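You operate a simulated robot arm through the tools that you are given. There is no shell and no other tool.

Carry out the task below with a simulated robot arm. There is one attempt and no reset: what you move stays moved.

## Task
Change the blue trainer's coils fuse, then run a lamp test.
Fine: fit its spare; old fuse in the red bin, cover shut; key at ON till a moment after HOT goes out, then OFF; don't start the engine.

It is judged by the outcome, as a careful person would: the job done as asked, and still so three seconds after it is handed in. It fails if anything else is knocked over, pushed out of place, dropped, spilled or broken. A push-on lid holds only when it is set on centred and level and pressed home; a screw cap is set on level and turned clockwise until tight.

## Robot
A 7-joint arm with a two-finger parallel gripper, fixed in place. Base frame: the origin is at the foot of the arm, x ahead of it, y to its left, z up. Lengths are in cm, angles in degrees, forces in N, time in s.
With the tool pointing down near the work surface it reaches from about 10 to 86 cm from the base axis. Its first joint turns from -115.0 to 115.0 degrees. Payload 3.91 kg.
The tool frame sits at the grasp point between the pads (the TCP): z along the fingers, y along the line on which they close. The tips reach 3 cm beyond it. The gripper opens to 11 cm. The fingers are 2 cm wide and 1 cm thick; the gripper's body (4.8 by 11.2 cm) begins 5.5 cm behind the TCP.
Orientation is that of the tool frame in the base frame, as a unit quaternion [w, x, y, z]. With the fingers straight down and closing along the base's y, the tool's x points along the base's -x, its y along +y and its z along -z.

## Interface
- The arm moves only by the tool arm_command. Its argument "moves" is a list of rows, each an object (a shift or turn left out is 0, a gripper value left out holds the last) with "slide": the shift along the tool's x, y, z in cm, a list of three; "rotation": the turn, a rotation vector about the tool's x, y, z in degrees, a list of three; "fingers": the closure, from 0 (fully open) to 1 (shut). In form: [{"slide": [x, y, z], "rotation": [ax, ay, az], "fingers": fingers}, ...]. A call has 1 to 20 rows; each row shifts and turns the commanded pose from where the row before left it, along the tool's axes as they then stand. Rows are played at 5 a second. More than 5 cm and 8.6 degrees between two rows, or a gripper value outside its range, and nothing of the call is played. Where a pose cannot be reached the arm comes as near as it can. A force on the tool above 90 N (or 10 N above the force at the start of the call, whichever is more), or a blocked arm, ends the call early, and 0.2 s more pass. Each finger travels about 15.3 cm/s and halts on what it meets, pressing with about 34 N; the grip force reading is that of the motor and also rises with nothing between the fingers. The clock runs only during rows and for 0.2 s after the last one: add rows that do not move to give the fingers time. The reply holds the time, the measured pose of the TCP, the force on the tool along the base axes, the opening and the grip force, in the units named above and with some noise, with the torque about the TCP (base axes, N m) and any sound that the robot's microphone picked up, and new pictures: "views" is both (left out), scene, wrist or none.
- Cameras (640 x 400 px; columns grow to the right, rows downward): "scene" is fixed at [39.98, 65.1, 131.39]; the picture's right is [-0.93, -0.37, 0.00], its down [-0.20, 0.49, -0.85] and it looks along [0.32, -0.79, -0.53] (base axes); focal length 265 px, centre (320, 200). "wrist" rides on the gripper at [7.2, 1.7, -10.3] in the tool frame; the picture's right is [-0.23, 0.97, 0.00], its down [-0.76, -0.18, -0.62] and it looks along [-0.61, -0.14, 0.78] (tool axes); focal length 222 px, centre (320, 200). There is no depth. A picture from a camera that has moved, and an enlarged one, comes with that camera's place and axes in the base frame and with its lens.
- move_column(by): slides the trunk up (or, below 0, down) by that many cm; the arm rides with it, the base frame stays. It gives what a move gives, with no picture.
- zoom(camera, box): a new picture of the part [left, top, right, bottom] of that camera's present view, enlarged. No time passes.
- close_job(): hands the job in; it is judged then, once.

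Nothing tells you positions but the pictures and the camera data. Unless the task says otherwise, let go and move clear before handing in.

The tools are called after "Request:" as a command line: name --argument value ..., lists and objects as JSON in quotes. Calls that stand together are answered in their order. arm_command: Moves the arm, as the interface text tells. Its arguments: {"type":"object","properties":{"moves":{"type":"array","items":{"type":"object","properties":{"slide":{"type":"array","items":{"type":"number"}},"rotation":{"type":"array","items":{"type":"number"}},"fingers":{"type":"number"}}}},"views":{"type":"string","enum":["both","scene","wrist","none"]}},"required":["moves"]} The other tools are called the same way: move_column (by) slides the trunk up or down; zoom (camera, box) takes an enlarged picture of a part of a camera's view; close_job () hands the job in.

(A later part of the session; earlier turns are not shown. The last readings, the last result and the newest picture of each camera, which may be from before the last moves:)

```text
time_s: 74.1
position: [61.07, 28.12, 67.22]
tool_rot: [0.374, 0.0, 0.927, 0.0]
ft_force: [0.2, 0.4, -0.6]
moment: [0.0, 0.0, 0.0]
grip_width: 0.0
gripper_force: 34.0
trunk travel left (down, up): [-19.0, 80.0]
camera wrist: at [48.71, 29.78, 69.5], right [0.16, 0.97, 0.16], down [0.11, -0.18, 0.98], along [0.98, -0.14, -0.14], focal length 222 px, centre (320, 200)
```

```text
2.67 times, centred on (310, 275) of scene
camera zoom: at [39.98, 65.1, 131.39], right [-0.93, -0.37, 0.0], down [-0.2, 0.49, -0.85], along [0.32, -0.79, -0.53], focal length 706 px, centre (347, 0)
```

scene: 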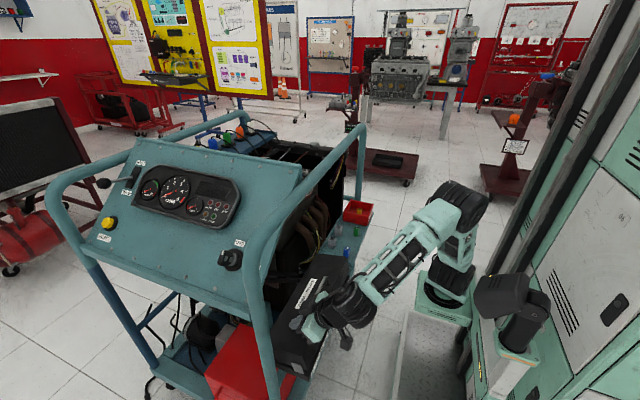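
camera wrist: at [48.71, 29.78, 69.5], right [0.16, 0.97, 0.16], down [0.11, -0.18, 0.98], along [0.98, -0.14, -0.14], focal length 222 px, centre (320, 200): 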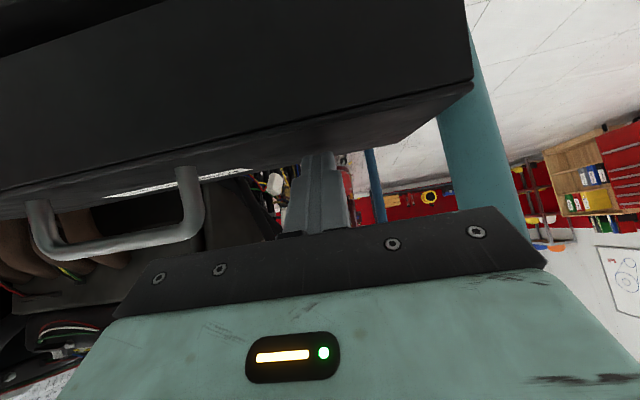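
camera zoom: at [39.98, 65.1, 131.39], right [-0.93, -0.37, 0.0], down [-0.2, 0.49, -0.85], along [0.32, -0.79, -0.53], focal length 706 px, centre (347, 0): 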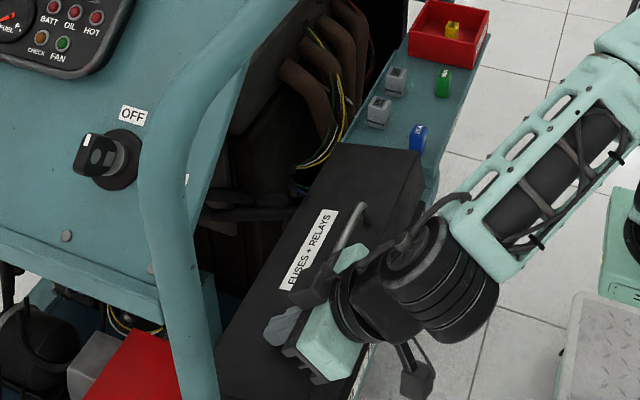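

The cover has swung over to closed or nearly closed, with "FUSES + RELAYS" now on top. I'll lift off and look before pressing it down.

Request:
arm_command --moves '[{"slide": [-2.1, 0, -2.15]}, {"slide": [-2.1, 0, -2.15]}, {"slide": [1.4, 0, -4]}, {"slide": [1.4, 0, -4]}, {"slide": [1.4, 0, -4]}, {}]'

Request:
zoom --camera "wrist" --box '[60, 0, 440, 220]'

Request:
zoom --camera "scene" --box '[240, 220, 380, 380]'

```text
time_s: 75.5
position: [49.75, 28.06, 79.1]
tool_rot: [0.374, 0.0, 0.927, -0.001]
ft_force: [0.4, -0.8, 0.7]
moment: [0.0, -0.02, 0.0]
grip_width: 0.01
gripper_force: 34.3
trunk travel left (down, up): [-19.0, 80.0]
camera wrist: at [37.41, 29.74, 81.45], right [0.16, 0.97, 0.16], down [0.11, -0.18, 0.98], along [0.98, -0.14, -0.14], focal length 222 px, centre (320, 200)
```

scene: 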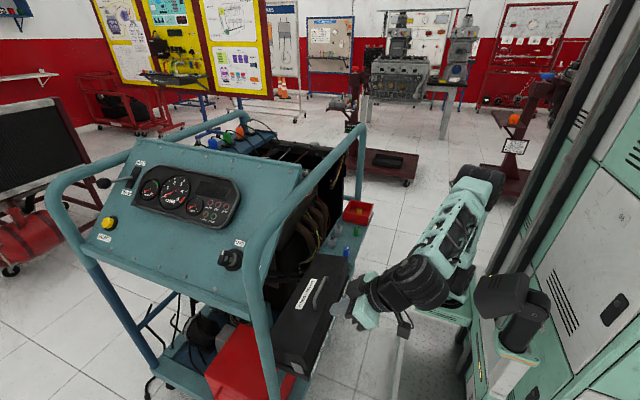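
wrist: 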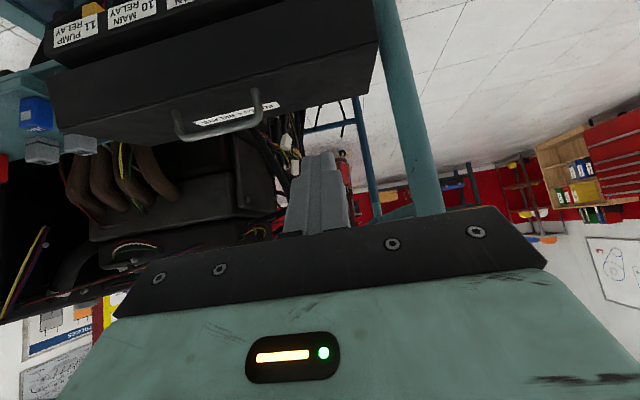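

```text
1.68 times, centred on (250, 110) of wrist
camera zoom: at [37.41, 29.74, 81.45], right [0.16, 0.97, 0.16], down [0.11, -0.18, 0.98], along [0.98, -0.14, -0.14], focal length 374 px, centre (438, 352)
```

zoom: 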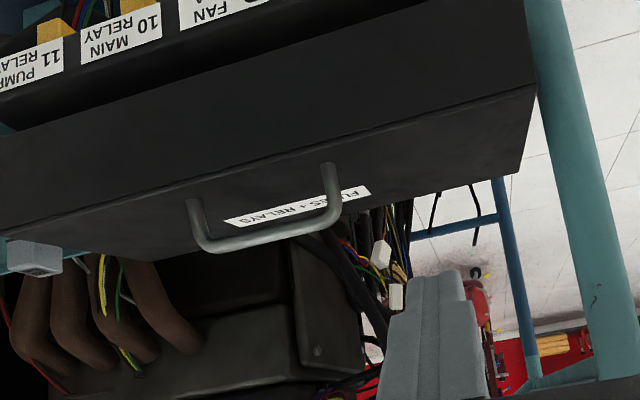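

```text
2.50 times, centred on (310, 300) of scene
camera zoom: at [39.98, 65.1, 131.39], right [-0.93, -0.37, 0.0], down [-0.2, 0.49, -0.85], along [0.32, -0.79, -0.53], focal length 662 px, centre (345, -50)
```

zoom: 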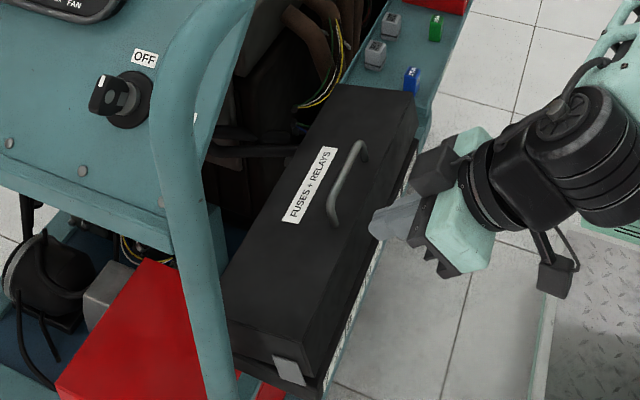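

The cover is down over the box with the end tab against its side. To be sure it's shut, I'll straighten the tool and press down near the front edge on both sides of the handle.

Request:
arm_command --moves '[{"rotation": [0, 8, 0]}, {"rotation": [0, 8, 0]}, {"rotation": [0, 8, 0]}, {"rotation": [0, 8, 0]}, {"rotation": [0, 8, 0]}, {"rotation": [0, 3.9, 0]}, {"slide": [-4.3, 0, 2]}, {"slide": [-4.3, 0, 3]}, {"slide": [0, -0.5, 3]}, {"slide": [0, -0.5, 1]}, {}]'

Request:
zoom --camera "wrist" --box '[120, 0, 520, 230]'

```text
refused: row 8 steps farther than a row can; nothing moved
```

```text
1.60 times, centred on (320, 115) of wrist
camera zoom: at [37.41, 29.74, 81.45], right [0.16, 0.97, 0.16], down [0.11, -0.18, 0.98], along [0.98, -0.14, -0.14], focal length 355 px, centre (320, 336)
```

zoom: 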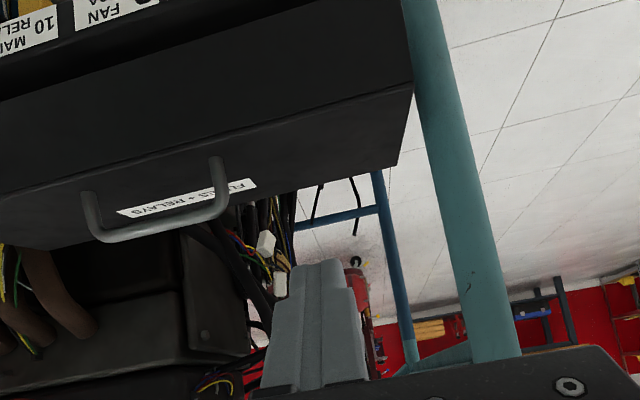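

That call was refused for one oversized step, so nothing moved. I'll resend it with smaller steps.

Request:
arm_command --moves '[{"rotation": [0, 8, 0]}, {"rotation": [0, 8, 0]}, {"rotation": [0, 8, 0]}, {"rotation": [0, 8, 0]}, {"rotation": [0, 8, 0]}, {"rotation": [0, 3.9, 0]}, {"slide": [-4.3, 0, 1.5]}, {"slide": [-4.3, 0, 1.5]}, {"slide": [0, -0.5, 3]}, {"slide": [0, -0.5, 3]}, {}]'

Request:
zoom --camera "wrist" --box '[120, 0, 520, 230]'

```text
time_s: 77.9
position: [58.26, 26.96, 69.93]
tool_rot: [0.002, 0.0, 1.0, 0.001]
ft_force: [-0.4, 0.3, -0.1]
moment: [0.01, -0.01, -0.02]
grip_width: 0.01
gripper_force: 34.0
trunk travel left (down, up): [-19.0, 80.0]
camera wrist: at [51.02, 28.6, 80.1], right [0.23, 0.97, 0.0], down [0.76, -0.18, 0.62], along [0.61, -0.14, -0.78], focal length 222 px, centre (320, 200)
```

scene: 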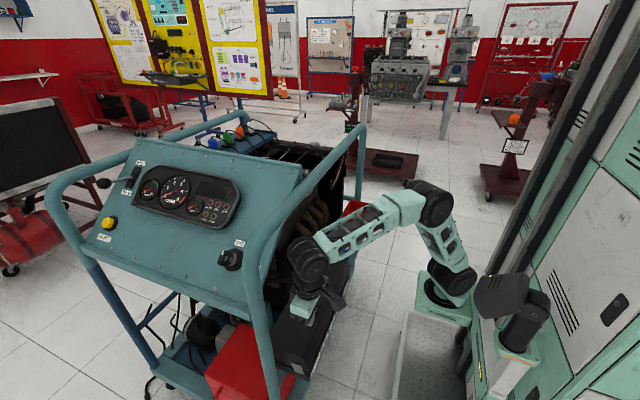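
wrist: 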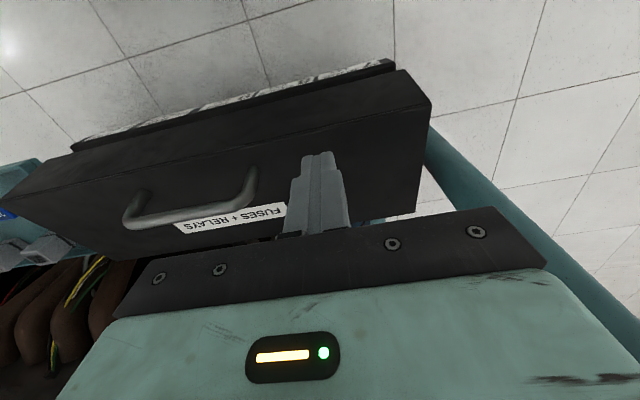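

```text
1.60 times, centred on (320, 115) of wrist
camera zoom: at [51.02, 28.6, 80.1], right [0.23, 0.97, 0.0], down [0.76, -0.18, 0.62], along [0.61, -0.14, -0.78], focal length 355 px, centre (320, 336)
```

zoom: 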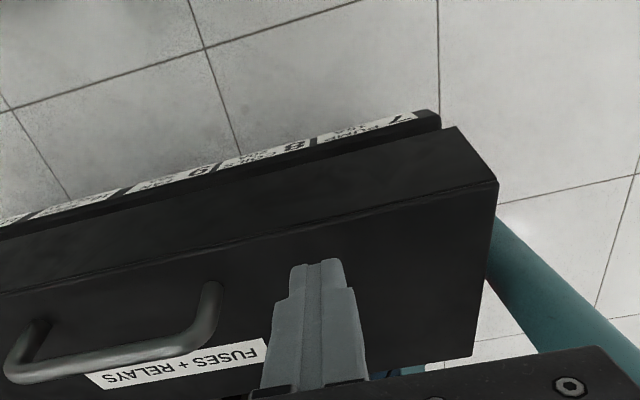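

The front wall stands vertical on the board, so it looks closed. I'll press down gently here.

Request:
arm_command --moves '[{"slide": [0, 0, 1]}, {"slide": [0, 0, 0.8]}, {}]' --views "none"

Request:
arm_command --moves '[{"slide": [0, 0, 0.4]}, {"slide": [0, 0, 0.4]}, {}]' --views "none"

```text
time_s: 78.7
position: [58.23, 27.09, 68.1]
tool_rot: [0.0, 0.0, 1.0, -0.001]
ft_force: [0.2, 0.6, -0.7]
moment: [0.0, 0.02, -0.05]
grip_width: 0.0
gripper_force: 33.8
trunk travel left (down, up): [-19.0, 80.0]
```

```text
time_s: 79.5
position: [58.32, 26.97, 67.46]
tool_rot: [0.001, 0.0, 1.0, 0.0]
ft_force: [0.1, -0.5, 0.3]
moment: [-0.01, -0.02, 0.01]
grip_width: 0.01
gripper_force: 33.8
trunk travel left (down, up): [-19.0, 80.0]
```

Request:
arm_command --moves '[{"slide": [0, 0, 0.3]}, {"slide": [0, 0, 0.3]}, {}]' --views "none"

Request:
arm_command --moves '[{"slide": [0, 0, 0.3]}, {}]' --views "none"

```text
time_s: 80.3
position: [58.44, 27.1, 66.73]
tool_rot: [0.001, 0.0, 1.0, 0.0]
ft_force: [-0.4, -0.2, -0.1]
moment: [-0.01, -0.01, 0.01]
grip_width: 0.02
gripper_force: 33.8
trunk travel left (down, up): [-19.0, 80.0]
```

```text
time_s: 80.9
position: [58.37, 27.0, 66.55]
tool_rot: [0.0, 0.0, 1.0, 0.0]
ft_force: [0.1, 1.1, -0.9]
moment: [-0.02, 0.03, 0.01]
grip_width: 0.02
gripper_force: 34.0
trunk travel left (down, up): [-19.0, 80.0]
```

Request:
arm_command --moves '[{"slide": [0, 0, 0.3]}, {"slide": [0, 0, 0.3]}, {}]' --views "none"

Request:
arm_command --moves '[{"slide": [0, 0, 0.3]}, {}]' --views "wrist"

```text
time_s: 81.7
position: [58.38, 27.09, 66.11]
tool_rot: [0.003, 0.0, 1.0, 0.001]
ft_force: [-2.0, -4.0, 19.6]
moment: [-0.15, 0.16, 0.12]
grip_width: 0.0
gripper_force: 34.2
trunk travel left (down, up): [-19.0, 80.0]
```

```text
time_s: 82.3
position: [58.4, 27.14, 66.09]
tool_rot: [0.004, 0.001, 1.0, 0.002]
ft_force: [-10.0, -10.3, 52.1]
moment: [-0.37, 0.45, 0.01]
grip_width: 0.0
gripper_force: 34.3
trunk travel left (down, up): [-19.0, 80.0]
camera wrist: at [51.03, 28.67, 76.25], right [0.23, 0.97, 0.01], down [0.76, -0.18, 0.63], along [0.61, -0.14, -0.78], focal length 222 px, centre (320, 200)
```

wrist: 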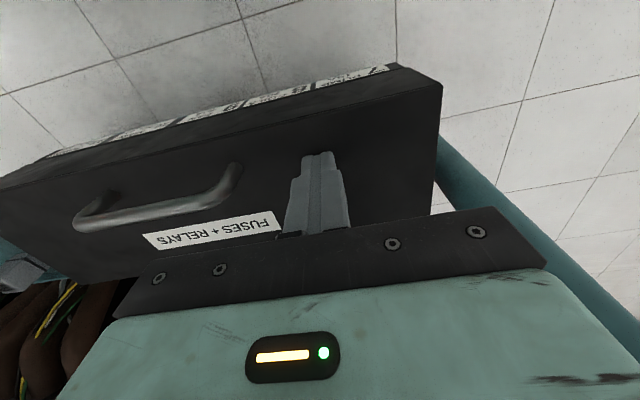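

The cover stops solidly at 52 N with its top at z≈63.1 and level, so it's shut. I'll lift off, back away and check it, then raise up for the key.

Request:
arm_command --moves '[{"slide": [0, 0, -0.8]}, {"slide": [0, 0, -3]}, {"slide": [4, 0, 0]}, {"slide": [4, 0, 0]}, {"slide": [4, 0, 0]}, {}]' --views "none"

Request:
zoom --camera "scene" --box '[240, 220, 380, 390]'

Request:
move_column --by 45

Request:
arm_command --moves '[{"slide": [0, 3, 0]}, {}]'

```text
time_s: 83.7
position: [46.27, 27.03, 69.1]
tool_rot: [0.001, 0.0, 1.0, -0.001]
ft_force: [0.0, -0.9, 0.3]
moment: [-0.01, 0.02, -0.01]
grip_width: 0.0
gripper_force: 34.2
trunk travel left (down, up): [-19.0, 80.0]
```

```text
2.35 times, centred on (310, 305) of scene
camera zoom: at [39.98, 65.1, 131.39], right [-0.93, -0.37, 0.0], down [-0.2, 0.49, -0.85], along [0.32, -0.79, -0.53], focal length 623 px, centre (344, -47)
```

zoom: 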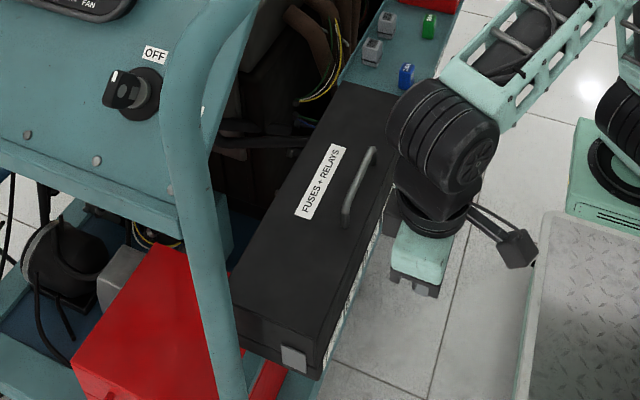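

```text
refused: 45 is not a number from -40 to 40
```

```text
time_s: 84.3
position: [46.26, 30.06, 69.31]
tool_rot: [0.001, -0.001, 1.0, 0.0]
ft_force: [0.5, 0.4, 0.3]
moment: [-0.04, -0.03, -0.01]
grip_width: 0.0
gripper_force: 33.8
trunk travel left (down, up): [-19.0, 80.0]
camera wrist: at [39.04, 31.84, 79.52], right [0.23, 0.97, 0.0], down [0.76, -0.18, 0.62], along [0.61, -0.14, -0.78], focal length 222 px, centre (320, 200)
```

scene: 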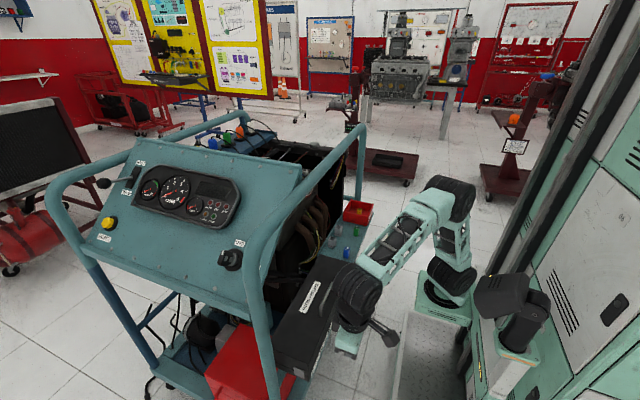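
wrist: 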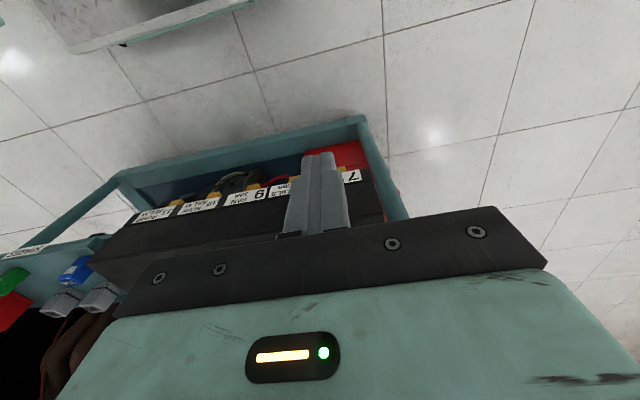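

The cover is shut and flush. Now I'll raise the trunk for the key.

Request:
move_column --by 40

Request:
move_column --by 6

Request:
arm_command --moves '[{"rotation": [0, 0, 8]}, {"rotation": [0, 0, 8]}, {"rotation": [0, 0, 8]}, {"rotation": [0, 0, 8]}, {"rotation": [0, 0, 8]}, {"rotation": [0, 0, 8]}, {"rotation": [0, 0, 8]}, {"rotation": [0, 0, 8]}, {"rotation": [0, 0, 8]}, {"rotation": [0, 0, 8]}, {"rotation": [0, 0, 8]}, {"rotation": [0, 0, 2]}, {}]'

```text
time_s: 88.1
position: [46.32, 30.21, 109.22]
tool_rot: [0.001, 0.001, 1.0, 0.0]
ft_force: [-0.7, -0.1, -0.2]
moment: [-0.04, -0.03, 0.01]
grip_width: 0.01
gripper_force: 34.0
trunk travel left (down, up): [-59.0, 40.0]
```

```text
time_s: 89.1
position: [46.22, 30.28, 115.21]
tool_rot: [0.0, 0.0, 1.0, 0.0]
ft_force: [-0.8, 0.0, -0.2]
moment: [0.0, -0.02, -0.01]
grip_width: 0.03
gripper_force: 33.4
trunk travel left (down, up): [-65.0, 34.0]
```

```text
time_s: 91.9
position: [46.44, 30.13, 115.37]
tool_rot: [0.001, 0.707, 0.707, 0.001]
ft_force: [0.2, -0.2, 0.6]
moment: [0.03, -0.01, 0.0]
grip_width: 0.0
gripper_force: 33.5
trunk travel left (down, up): [-65.0, 34.0]
camera wrist: at [48.04, 37.36, 125.53], right [0.97, -0.23, 0.0], down [-0.18, -0.76, 0.62], along [-0.14, -0.61, -0.78], focal length 222 px, centre (320, 200)
```

scene: 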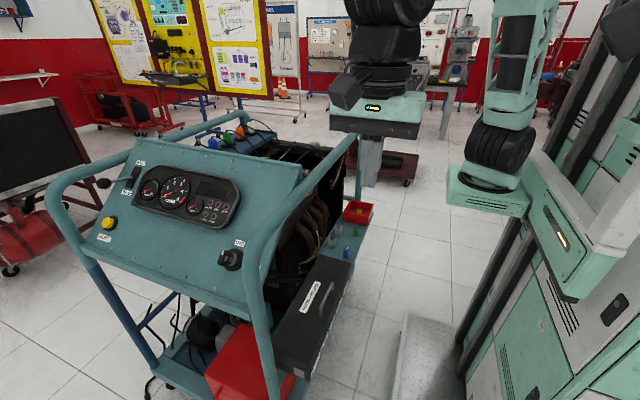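
wrist: 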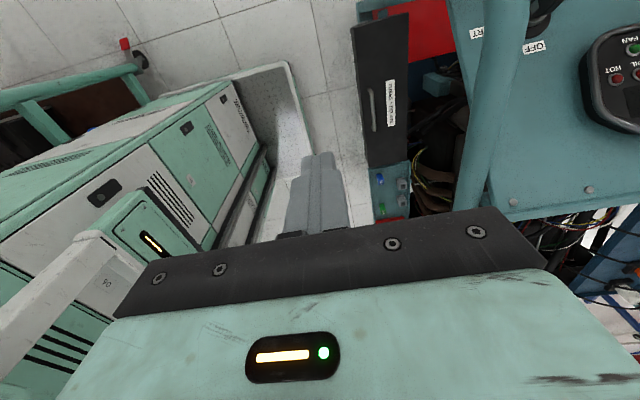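

The rotation is fine and the camera view is unobstructed. I'll move over the rail toward the front of the key panel, then tilt to face the panel.

Request:
arm_command --moves '[{"slide": [2, 4.5, 0], "fingers": 0.6}, {"slide": [2, 4.5, 0]}, {"slide": [2, 4.5, 0]}, {"slide": [2, 4.5, 0]}, {"slide": [2, 4.5, 0]}, {"slide": [2, 4.5, 0]}, {}]'

Request:
zoom --camera "wrist" --box '[160, 0, 560, 220]'

```text
time_s: 93.5
position: [68.26, 36.95, 113.4]
tool_rot: [0.001, 0.707, 0.707, 0.0]
ft_force: [-0.5, 0.0, -1.7]
moment: [0.01, 0.0, 0.0]
grip_width: 4.4
gripper_force: 0.0
out of reach, approached as far as the arm can: row 5, 6
trunk travel left (down, up): [-65.0, 34.0]
camera wrist: at [69.95, 44.26, 123.66], right [0.97, -0.23, 0.0], down [-0.18, -0.76, 0.62], along [-0.14, -0.61, -0.78], focal length 222 px, centre (320, 200)
```

scene: 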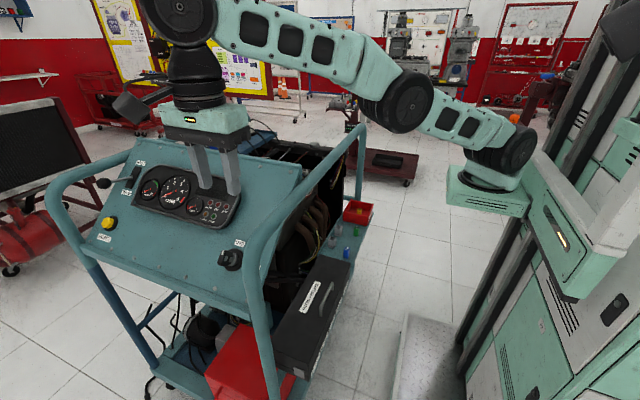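
wrist: 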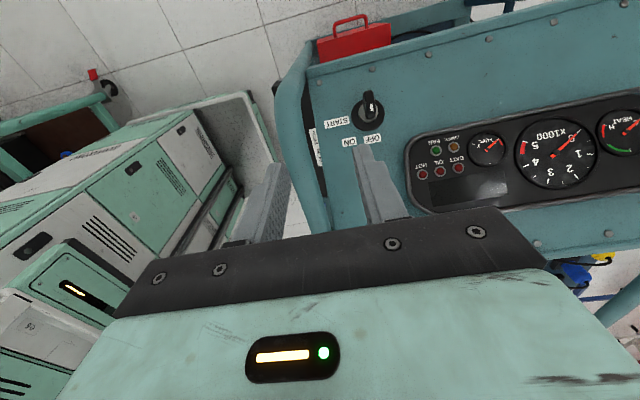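

```text
1.60 times, centred on (360, 110) of wrist
camera zoom: at [69.95, 44.26, 123.66], right [0.97, -0.23, 0.0], down [-0.18, -0.76, 0.62], along [-0.14, -0.61, -0.78], focal length 355 px, centre (256, 344)
```

zoom: 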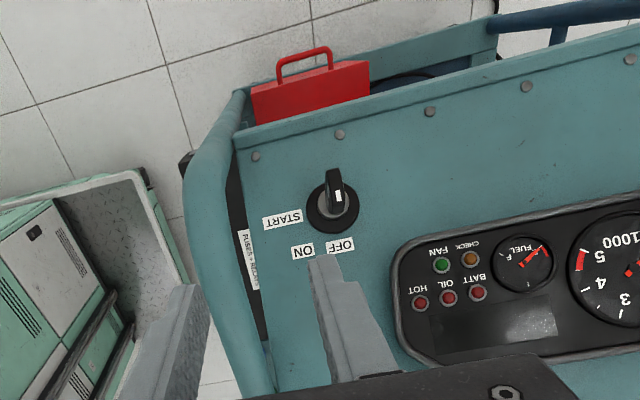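

The key's position is confirmed at about (74.4, 31.4, 88), with OFF at top and ON then START round toward the robot side. The arm is near its reach limit here, so I'll zoom closely before deciding how to turn it.

Request:
zoom --camera "wrist" --box '[310, 80, 410, 150]'

Request:
zoom --camera "wrist" --box '[390, 120, 520, 200]'

Request:
zoom --camera "scene" --box '[190, 190, 270, 280]'

```text
5.71 times, centred on (360, 115) of wrist
camera zoom: at [69.95, 44.26, 123.66], right [0.97, -0.23, 0.0], down [-0.18, -0.76, 0.62], along [-0.14, -0.61, -0.78], focal length 1269 px, centre (91, 686)
```

zoom: 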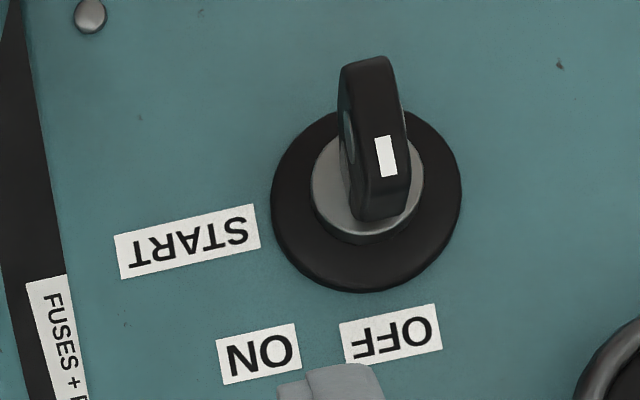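

```text
4.92 times, centred on (455, 160) of wrist
camera zoom: at [69.95, 44.26, 123.66], right [0.97, -0.23, 0.0], down [-0.18, -0.76, 0.62], along [-0.14, -0.61, -0.78], focal length 1094 px, centre (-345, 397)
```

zoom: 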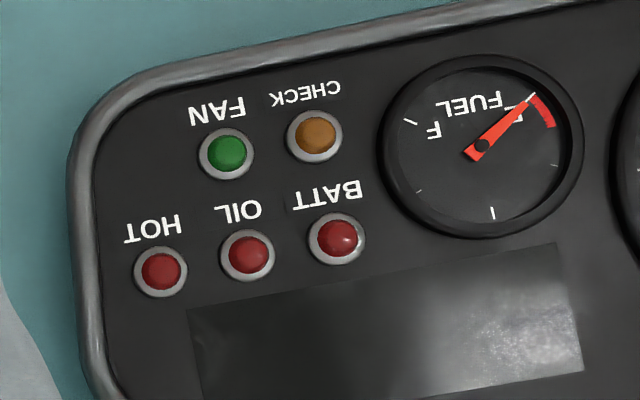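

```text
4.44 times, centred on (230, 235) of scene
camera zoom: at [39.98, 65.1, 131.39], right [-0.93, -0.37, 0.0], down [-0.2, 0.49, -0.85], along [0.32, -0.79, -0.53], focal length 1178 px, centre (720, 44)
```

zoom: 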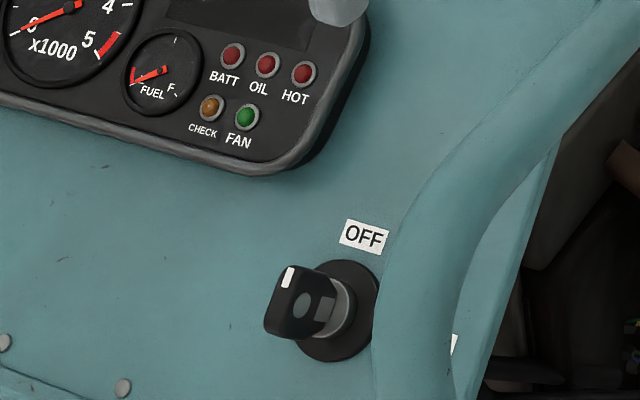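

I can see the labels clearly: OFF at 0°, ON at 45° and START at 90°. Gripping along the panel normal is out of reach, so I'll turn the key by pushing its upper end with closed fingers. First I'll check that the wrist can rotate so the narrow side of the hand faces the rail.

Request:
arm_command --moves '[{"slide": [-2, -3, 0], "fingers": 1}, {"slide": [-1, -3, 0]}, {"rotation": [0, 0, 8]}, {"rotation": [0, 0, 8]}, {"rotation": [0, 0, 8]}, {"rotation": [0, 0, 8]}, {"rotation": [0, 0, 8]}, {"rotation": [0, 0, 8]}, {"rotation": [0, 0, 8]}, {"rotation": [0, 0, 8]}, {"rotation": [0, 0, 8]}, {"rotation": [0, 0, 8]}, {"rotation": [0, 0, 8]}, {"rotation": [0, 0, 2]}, {}]'

```text
time_s: 96.7
position: [60.64, 24.17, 110.49]
tool_rot: [0.0, 1.0, 0.001, 0.002]
ft_force: [-0.4, 0.0, -0.9]
moment: [-0.04, -0.01, -0.02]
grip_width: 0.04
gripper_force: 34.2
out of reach, approached as far as the arm can: row 11, 12, 13, 14
trunk travel left (down, up): [-65.0, 34.0]
camera wrist: at [67.92, 22.59, 120.72], right [-0.23, -0.97, 0.0], down [-0.76, 0.18, 0.62], along [-0.6, 0.14, -0.78], focal length 222 px, centre (320, 200)
```

scene: 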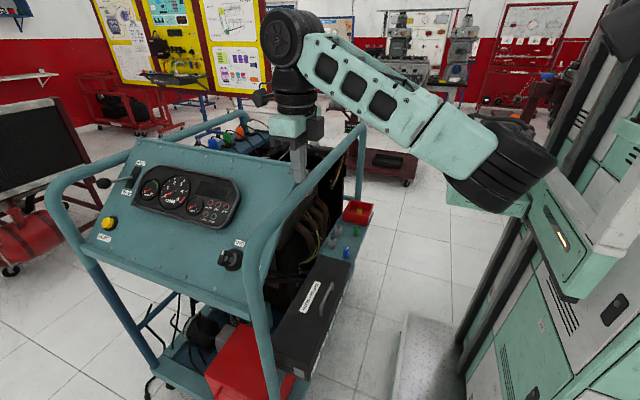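
wrist: 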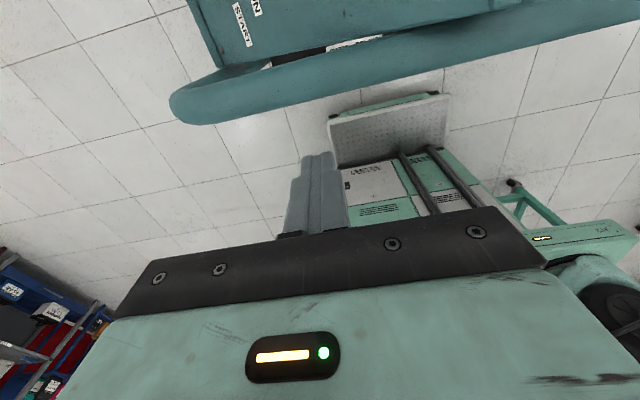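

The wrist limit is around there: the arm reached the orientation only by shifting position. I'll go back to the previous 90° orientation, which works, staying high above the rail.

Request:
arm_command --moves '[{"slide": [0, 0, -2]}, {"rotation": [0, 0, -8]}, {"rotation": [0, 0, -8]}, {"rotation": [0, 0, -8]}, {"rotation": [0, 0, -8]}, {"rotation": [0, 0, -8]}, {"rotation": [0, 0, -8]}, {"rotation": [0, 0, -8]}, {"rotation": [0, 0, -8]}, {"rotation": [0, 0, -8]}, {"rotation": [0, 0, -8]}, {"rotation": [0, 0, -8]}, {"rotation": [0, 0, -2]}, {}]'

```text
time_s: 99.7
position: [60.6, 23.98, 112.35]
tool_rot: [0.0, 0.707, 0.708, 0.0]
ft_force: [0.0, 0.0, 0.0]
moment: [-0.01, -0.01, 0.0]
grip_width: 0.0
gripper_force: 34.4
out of reach, approached as far as the arm can: row 1
trunk travel left (down, up): [-65.0, 34.0]
camera wrist: at [62.34, 31.25, 122.63], right [0.97, -0.23, 0.0], down [-0.18, -0.76, 0.62], along [-0.14, -0.61, -0.78], focal length 222 px, centre (320, 200)
```

scene: 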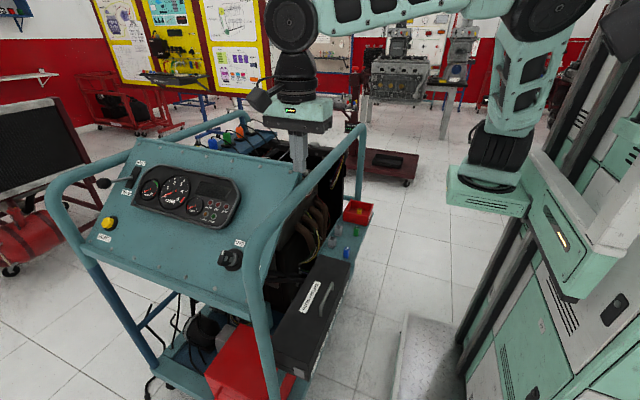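
wrist: 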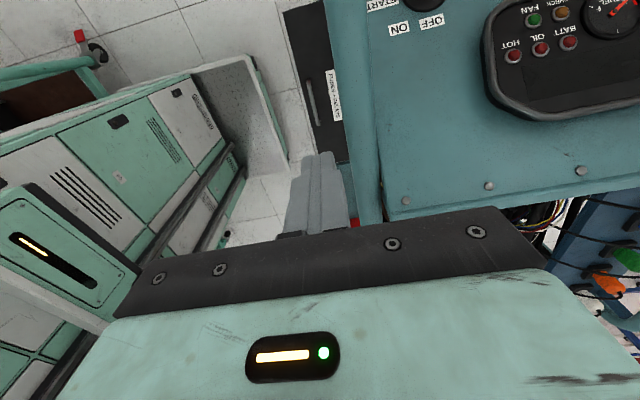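

Back to a good configuration. I'll move over the panel and lean the hand slightly back so the open fingers can straddle the upper end of the key head, then push sideways. I'll check from above first.

Request:
arm_command --moves '[{"slide": [0, 4.7, 0], "fingers": 0.727}, {"slide": [0, 4.7, 0]}, {"slide": [0, 4.7, 0]}, {"rotation": [0, 8, 0]}, {"rotation": [0, 8, 0]}, {"rotation": [0, 4, 0]}, {"rotation": [6, 0, 0]}, {}]'

Request:
zoom --camera "wrist" --box '[240, 0, 560, 220]'

```text
time_s: 101.5
position: [74.84, 23.99, 112.34]
tool_rot: [-0.159, 0.689, 0.702, 0.087]
ft_force: [0.0, 0.5, 0.0]
moment: [0.0, -0.04, -0.01]
grip_width: 3.02
gripper_force: 0.0
trunk travel left (down, up): [-65.0, 34.0]
camera wrist: at [77.61, 27.34, 124.25], right [0.97, -0.18, -0.17], down [-0.11, -0.93, 0.34], along [-0.22, -0.31, -0.92], focal length 222 px, centre (320, 200)
```

scene: 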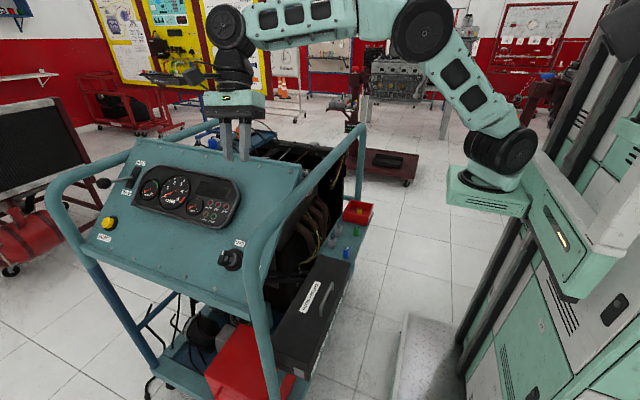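
wrist: 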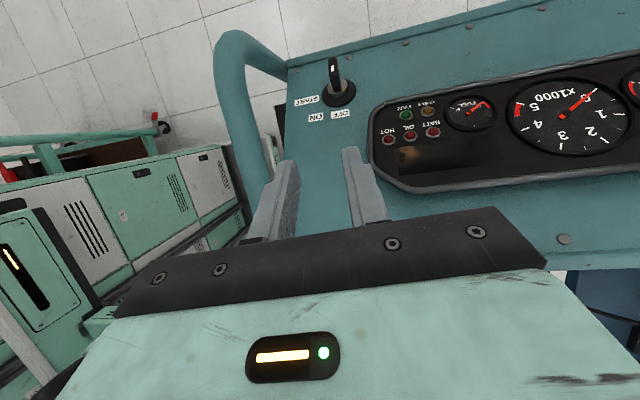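

```text
1.82 times, centred on (400, 110) of wrist
camera zoom: at [77.61, 27.34, 124.25], right [0.97, -0.18, -0.17], down [-0.11, -0.93, 0.34], along [-0.22, -0.31, -0.92], focal length 404 px, centre (174, 364)
```

zoom: 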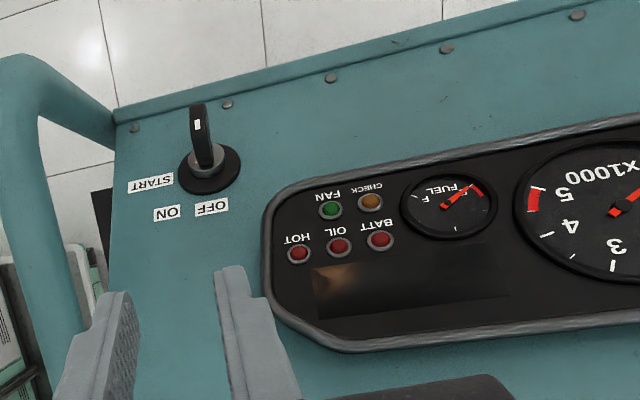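

The view shows both the key and the HOT lamp. I'll come down along the tool axis to just above the key and check alignment.

Request:
arm_command --moves '[{"slide": [-0.1, 0.8, 3.4]}, {"slide": [-0.1, 0.8, 3.4]}, {"slide": [-0.1, 0.75, 3.4]}, {"slide": [0, 0, 3]}, {}]'

Request:
zoom --camera "wrist" --box '[200, 60, 440, 210]'

Request:
zoom --camera "scene" --box '[170, 160, 330, 290]'

```text
time_s: 102.7
position: [75.79, 28.21, 99.65]
tool_rot: [-0.159, 0.689, 0.702, 0.087]
ft_force: [1.2, 0.3, 1.0]
moment: [-0.01, 0.01, 0.03]
grip_width: 3.02
gripper_force: 0.0
trunk travel left (down, up): [-65.0, 34.0]
camera wrist: at [78.49, 31.52, 111.5], right [0.97, -0.18, -0.17], down [-0.11, -0.93, 0.34], along [-0.22, -0.31, -0.92], focal length 222 px, centre (320, 200)
```

scene: 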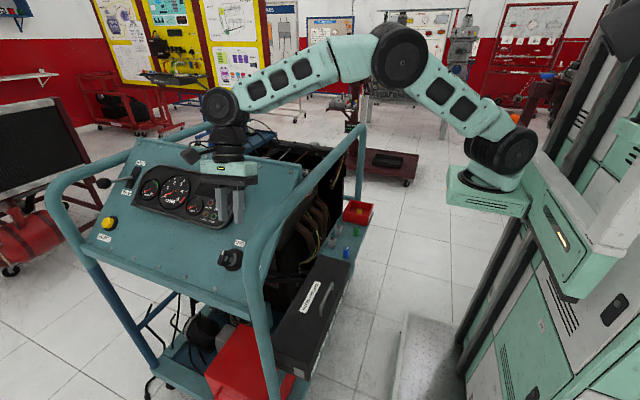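
wrist: 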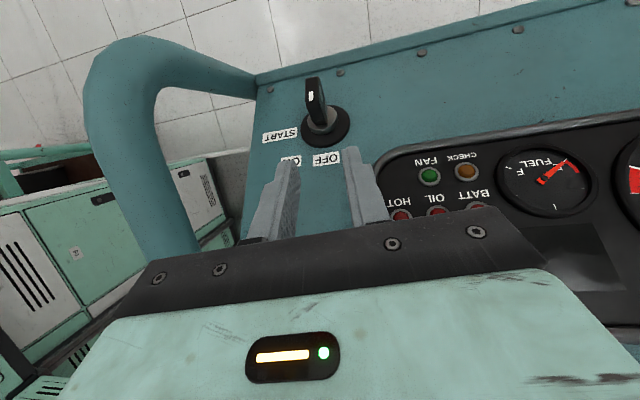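

```text
2.67 times, centred on (320, 135) of wrist
camera zoom: at [78.49, 31.52, 111.5], right [0.97, -0.18, -0.17], down [-0.11, -0.93, 0.34], along [-0.22, -0.31, -0.92], focal length 592 px, centre (320, 373)
```

zoom: 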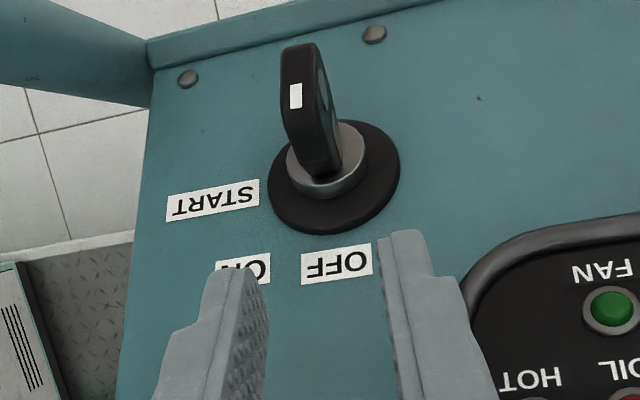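

```text
3.08 times, centred on (250, 225) of scene
camera zoom: at [39.98, 65.1, 131.39], right [-0.93, -0.37, 0.0], down [-0.2, 0.49, -0.85], along [0.32, -0.79, -0.53], focal length 815 px, centre (535, 123)
```

zoom: 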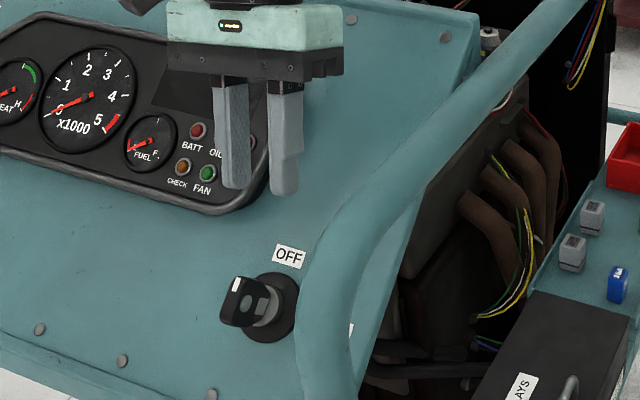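

Everything lines up: the key head is at x≈74.9 with its marker toward OFF, and the fingers will straddle its upper end. I'll descend along the axis.

Request:
arm_command --moves '[{"slide": [0, 0, 2]}, {"slide": [0, 0, 2]}, {}]' --views "wrist"

Request:
zoom --camera "wrist" --box '[200, 60, 440, 210]'

```text
time_s: 103.5
position: [75.31, 29.41, 95.97]
tool_rot: [-0.159, 0.689, 0.702, 0.087]
ft_force: [0.4, 0.2, 0.5]
moment: [-0.02, -0.03, -0.02]
grip_width: 3.0
gripper_force: 0.1
trunk travel left (down, up): [-65.0, 34.0]
camera wrist: at [78.13, 32.84, 107.82], right [0.97, -0.18, -0.17], down [-0.11, -0.93, 0.34], along [-0.22, -0.31, -0.92], focal length 222 px, centre (320, 200)
```

wrist: 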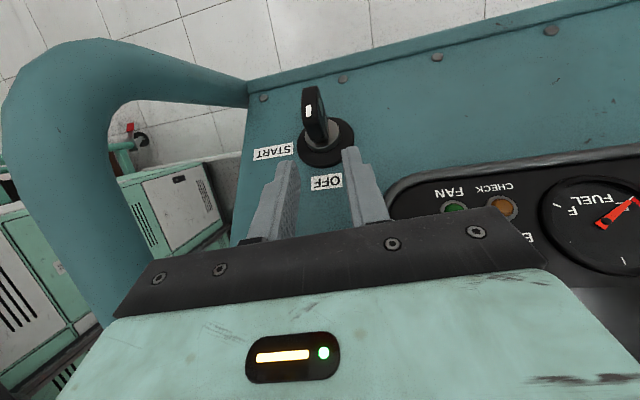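

```text
2.67 times, centred on (320, 135) of wrist
camera zoom: at [78.13, 32.84, 107.82], right [0.97, -0.18, -0.17], down [-0.11, -0.93, 0.34], along [-0.22, -0.31, -0.92], focal length 592 px, centre (320, 373)
```

zoom: 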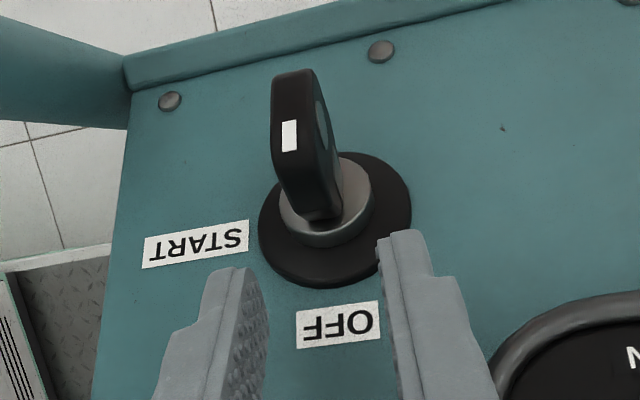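

Request:
arm_command --moves '[{"slide": [0, 0, 1]}, {"slide": [0, 0, 1]}, {}]' --views "scene"

Request:
zoom --camera "wrist" --box '[200, 60, 440, 210]'

Request:
zoom --camera "scene" --box '[190, 190, 290, 290]'

```text
time_s: 104.3
position: [75.4, 30.24, 94.25]
tool_rot: [-0.158, 0.689, 0.702, 0.087]
ft_force: [0.6, -0.4, -0.7]
moment: [0.0, -0.01, -0.01]
grip_width: 2.98
gripper_force: 0.0
trunk travel left (down, up): [-65.0, 34.0]
```

scene: 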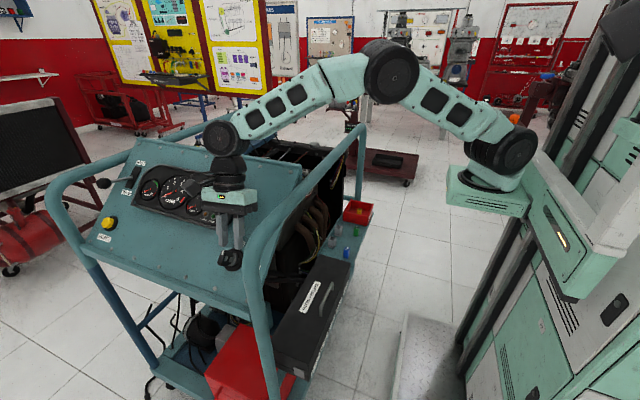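

```text
2.67 times, centred on (320, 135) of wrist
camera zoom: at [78.0, 33.56, 106.03], right [0.97, -0.18, -0.17], down [-0.11, -0.93, 0.34], along [-0.22, -0.31, -0.92], focal length 592 px, centre (320, 373)
```

zoom: 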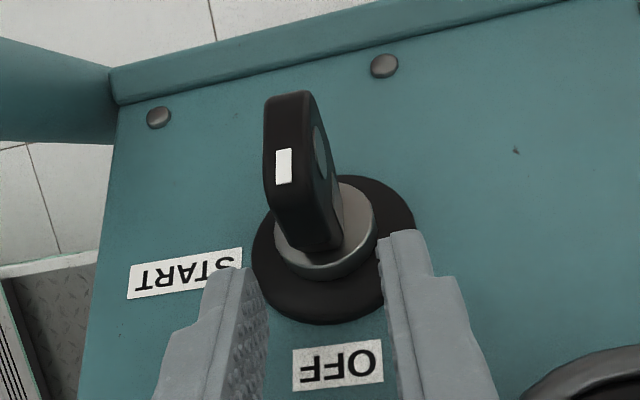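

```text
4.00 times, centred on (240, 240) of scene
camera zoom: at [39.98, 65.1, 131.39], right [-0.93, -0.37, 0.0], down [-0.2, 0.49, -0.85], along [0.32, -0.79, -0.53], focal length 1060 px, centre (640, 40)
```

zoom: 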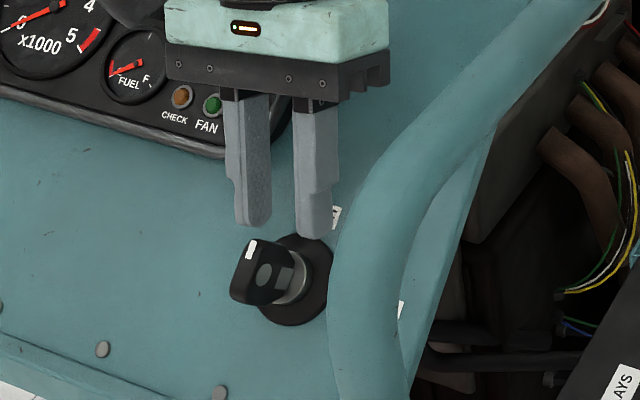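

The tips are just short of the head's upper edge. I'll shift about 0.65 cm down-slope so they overlap it.

Request:
arm_command --moves '[{"slide": [0.2, 0.03, 0.28]}, {"slide": [0.2, 0.03, 0.28]}, {}]' --views "none"

Request:
zoom --camera "wrist" --box '[220, 80, 400, 195]'

Request:
zoom --camera "scene" --box '[205, 215, 275, 280]'

```text
time_s: 105.1
position: [75.09, 30.83, 93.7]
tool_rot: [-0.158, 0.689, 0.702, 0.086]
ft_force: [-0.4, 0.1, -0.6]
moment: [0.01, -0.01, -0.01]
grip_width: 3.0
gripper_force: 0.0
trunk travel left (down, up): [-65.0, 34.0]
```

```text
3.48 times, centred on (310, 138) of wrist
camera zoom: at [77.92, 34.17, 105.56], right [0.97, -0.18, -0.17], down [-0.11, -0.93, 0.34], along [-0.22, -0.31, -0.92], focal length 773 px, centre (355, 417)
```

zoom: 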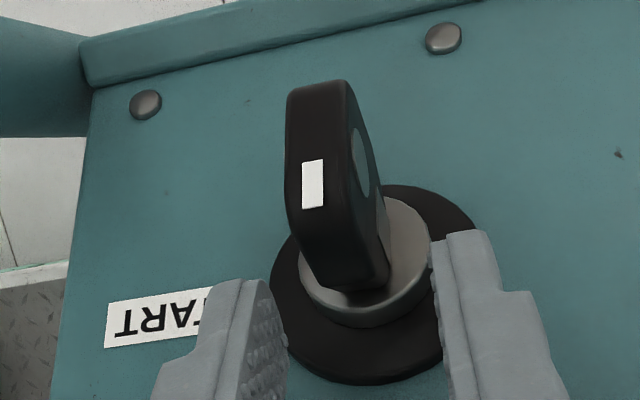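

```text
6.15 times, centred on (240, 248) of scene
camera zoom: at [39.98, 65.1, 131.39], right [-0.93, -0.37, 0.0], down [-0.2, 0.49, -0.85], along [0.32, -0.79, -0.53], focal length 1630 px, centre (812, -92)
```

zoom: 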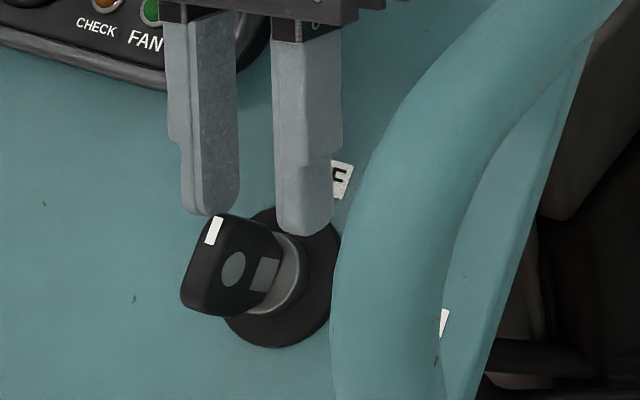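

The scene view shows the overlap with the head is small. I'll shift another 0.3 cm down-slope.

Request:
arm_command --moves '[{"slide": [0.17, 0.02, 0.25]}, {}]' --views "none"

Request:
zoom --camera "wrist" --box '[220, 80, 400, 195]'

Request:
zoom --camera "scene" --box '[205, 215, 275, 280]'

```text
time_s: 105.7
position: [75.26, 30.96, 93.46]
tool_rot: [-0.158, 0.689, 0.702, 0.087]
ft_force: [0.0, 0.2, 0.0]
moment: [0.01, 0.01, -0.01]
grip_width: 2.99
gripper_force: 0.1
trunk travel left (down, up): [-65.0, 34.0]
```

```text
3.48 times, centred on (310, 138) of wrist
camera zoom: at [77.94, 34.43, 105.42], right [0.97, -0.18, -0.17], down [-0.11, -0.93, 0.34], along [-0.22, -0.31, -0.92], focal length 773 px, centre (355, 417)
```

zoom: 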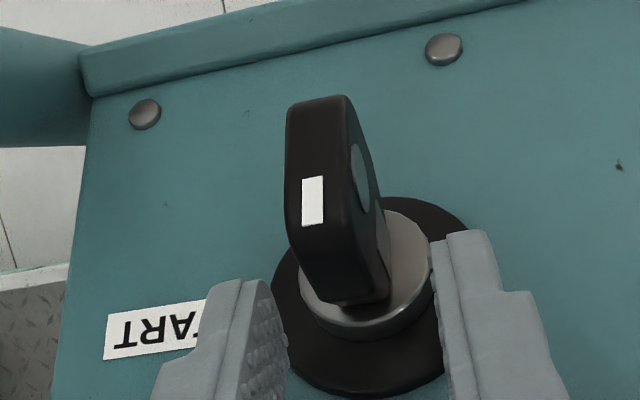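

```text
6.15 times, centred on (240, 248) of scene
camera zoom: at [39.98, 65.1, 131.39], right [-0.93, -0.37, 0.0], down [-0.2, 0.49, -0.85], along [0.32, -0.79, -0.53], focal length 1630 px, centre (812, -92)
```

zoom: 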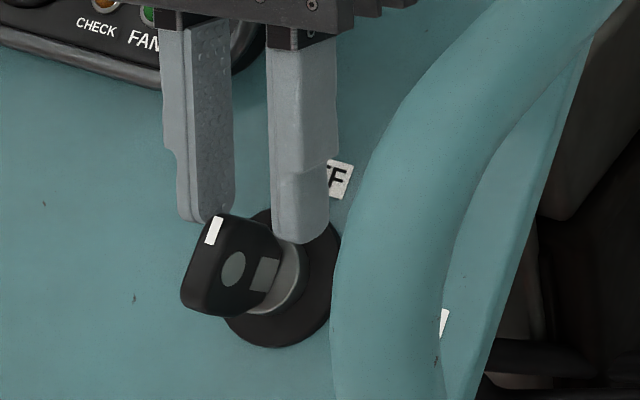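

The right-hand finger now overlaps the head's upper end. I'll slide toward -x to make contact and watch the key rotate, in small steps so as not to reach START.

Request:
arm_command --moves '[{"slide": [0, -0.5, 0]}, {"slide": [0, -0.45, 0]}, {}]' --views "none"

Request:
zoom --camera "wrist" --box '[220, 80, 400, 195]'

```text
time_s: 106.5
position: [74.25, 31.0, 93.55]
tool_rot: [-0.159, 0.689, 0.702, 0.086]
ft_force: [0.0, -0.3, -0.1]
moment: [-0.03, 0.01, -0.01]
grip_width: 3.0
gripper_force: 0.0
trunk travel left (down, up): [-65.0, 34.0]
```

```text
3.48 times, centred on (310, 138) of wrist
camera zoom: at [77.0, 34.4, 105.48], right [0.97, -0.18, -0.17], down [-0.11, -0.93, 0.34], along [-0.22, -0.31, -0.92], focal length 773 px, centre (355, 417)
```

zoom: 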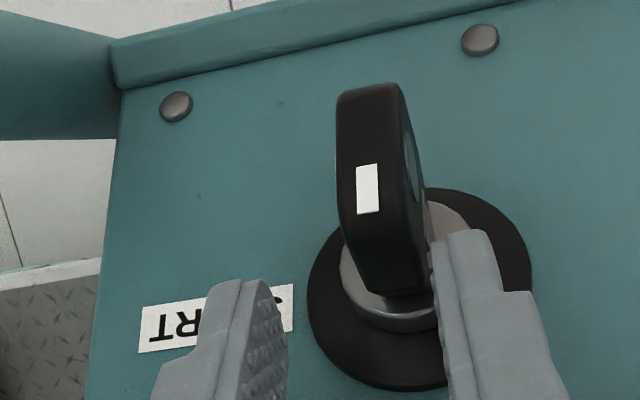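

The finger is about touching. I'll continue in 0.2 cm steps.

Request:
arm_command --moves '[{"slide": [0, -0.2, 0]}, {}]' --views "none"

Request:
zoom --camera "wrist" --box '[220, 80, 400, 195]'

Request:
arm_command --moves '[{"slide": [0, -0.2, 0]}, {}]' --views "none"

Request:
zoom --camera "wrist" --box '[220, 80, 400, 195]'

```text
time_s: 107.1
position: [74.03, 30.99, 93.6]
tool_rot: [-0.157, 0.689, 0.702, 0.087]
ft_force: [3.5, 0.0, -0.2]
moment: [0.03, -0.09, -0.04]
grip_width: 3.17
gripper_force: 1.4
trunk travel left (down, up): [-65.0, 34.0]
```

```text
3.48 times, centred on (310, 138) of wrist
camera zoom: at [76.84, 34.37, 105.51], right [0.97, -0.18, -0.17], down [-0.11, -0.93, 0.34], along [-0.22, -0.31, -0.93], focal length 773 px, centre (355, 417)
```

zoom: 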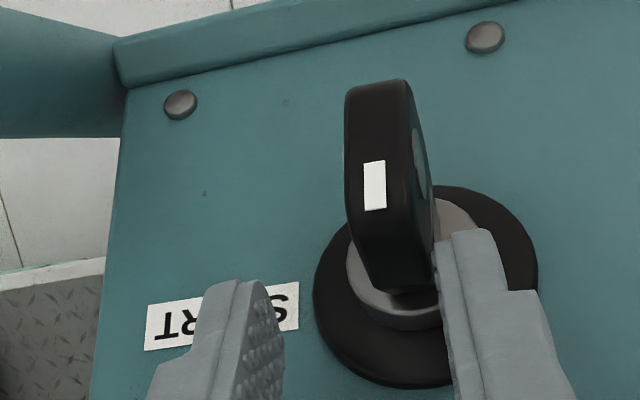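

```text
time_s: 107.7
position: [74.01, 31.01, 93.65]
tool_rot: [-0.157, 0.689, 0.702, 0.087]
ft_force: [7.8, 1.5, -2.4]
moment: [0.07, -0.23, -0.15]
grip_width: 3.45
gripper_force: 4.1
trunk travel left (down, up): [-65.0, 34.0]
```

```text
3.48 times, centred on (310, 138) of wrist
camera zoom: at [76.68, 34.36, 105.53], right [0.97, -0.18, -0.17], down [-0.11, -0.93, 0.34], along [-0.22, -0.31, -0.93], focal length 773 px, centre (355, 417)
```

zoom: 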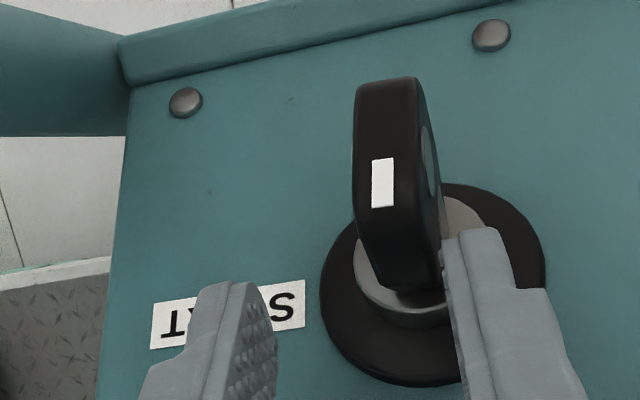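

The fingers flex instead of turning the key, so I need a stiffer push. I'll lift off, close the fingers into a rigid stick and push from the +x side of the head's upper end.

Request:
arm_command --moves '[{"slide": [0, 0.5, 0]}, {"slide": [0, 0, -3.2]}, {"rotation": [-6, 0, 0], "fingers": 1}, {"slide": [0, 2.1, 0]}, {}, {}]' --views "none"

Request:
zoom --camera "wrist" --box '[200, 60, 440, 210]'

```text
time_s: 109.1
position: [76.67, 29.91, 96.54]
tool_rot: [-0.123, 0.696, 0.697, 0.123]
ft_force: [-0.3, 0.2, 0.1]
moment: [-0.02, 0.01, -0.06]
grip_width: 0.02
gripper_force: 34.1
trunk travel left (down, up): [-65.0, 34.0]
```

```text
2.67 times, centred on (320, 135) of wrist
camera zoom: at [78.34, 33.18, 108.67], right [0.97, -0.21, -0.08], down [-0.18, -0.93, 0.33], along [-0.14, -0.3, -0.94], focal length 592 px, centre (320, 373)
```

zoom: 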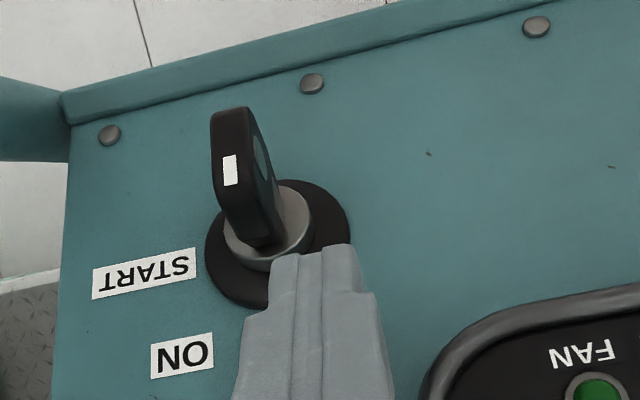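

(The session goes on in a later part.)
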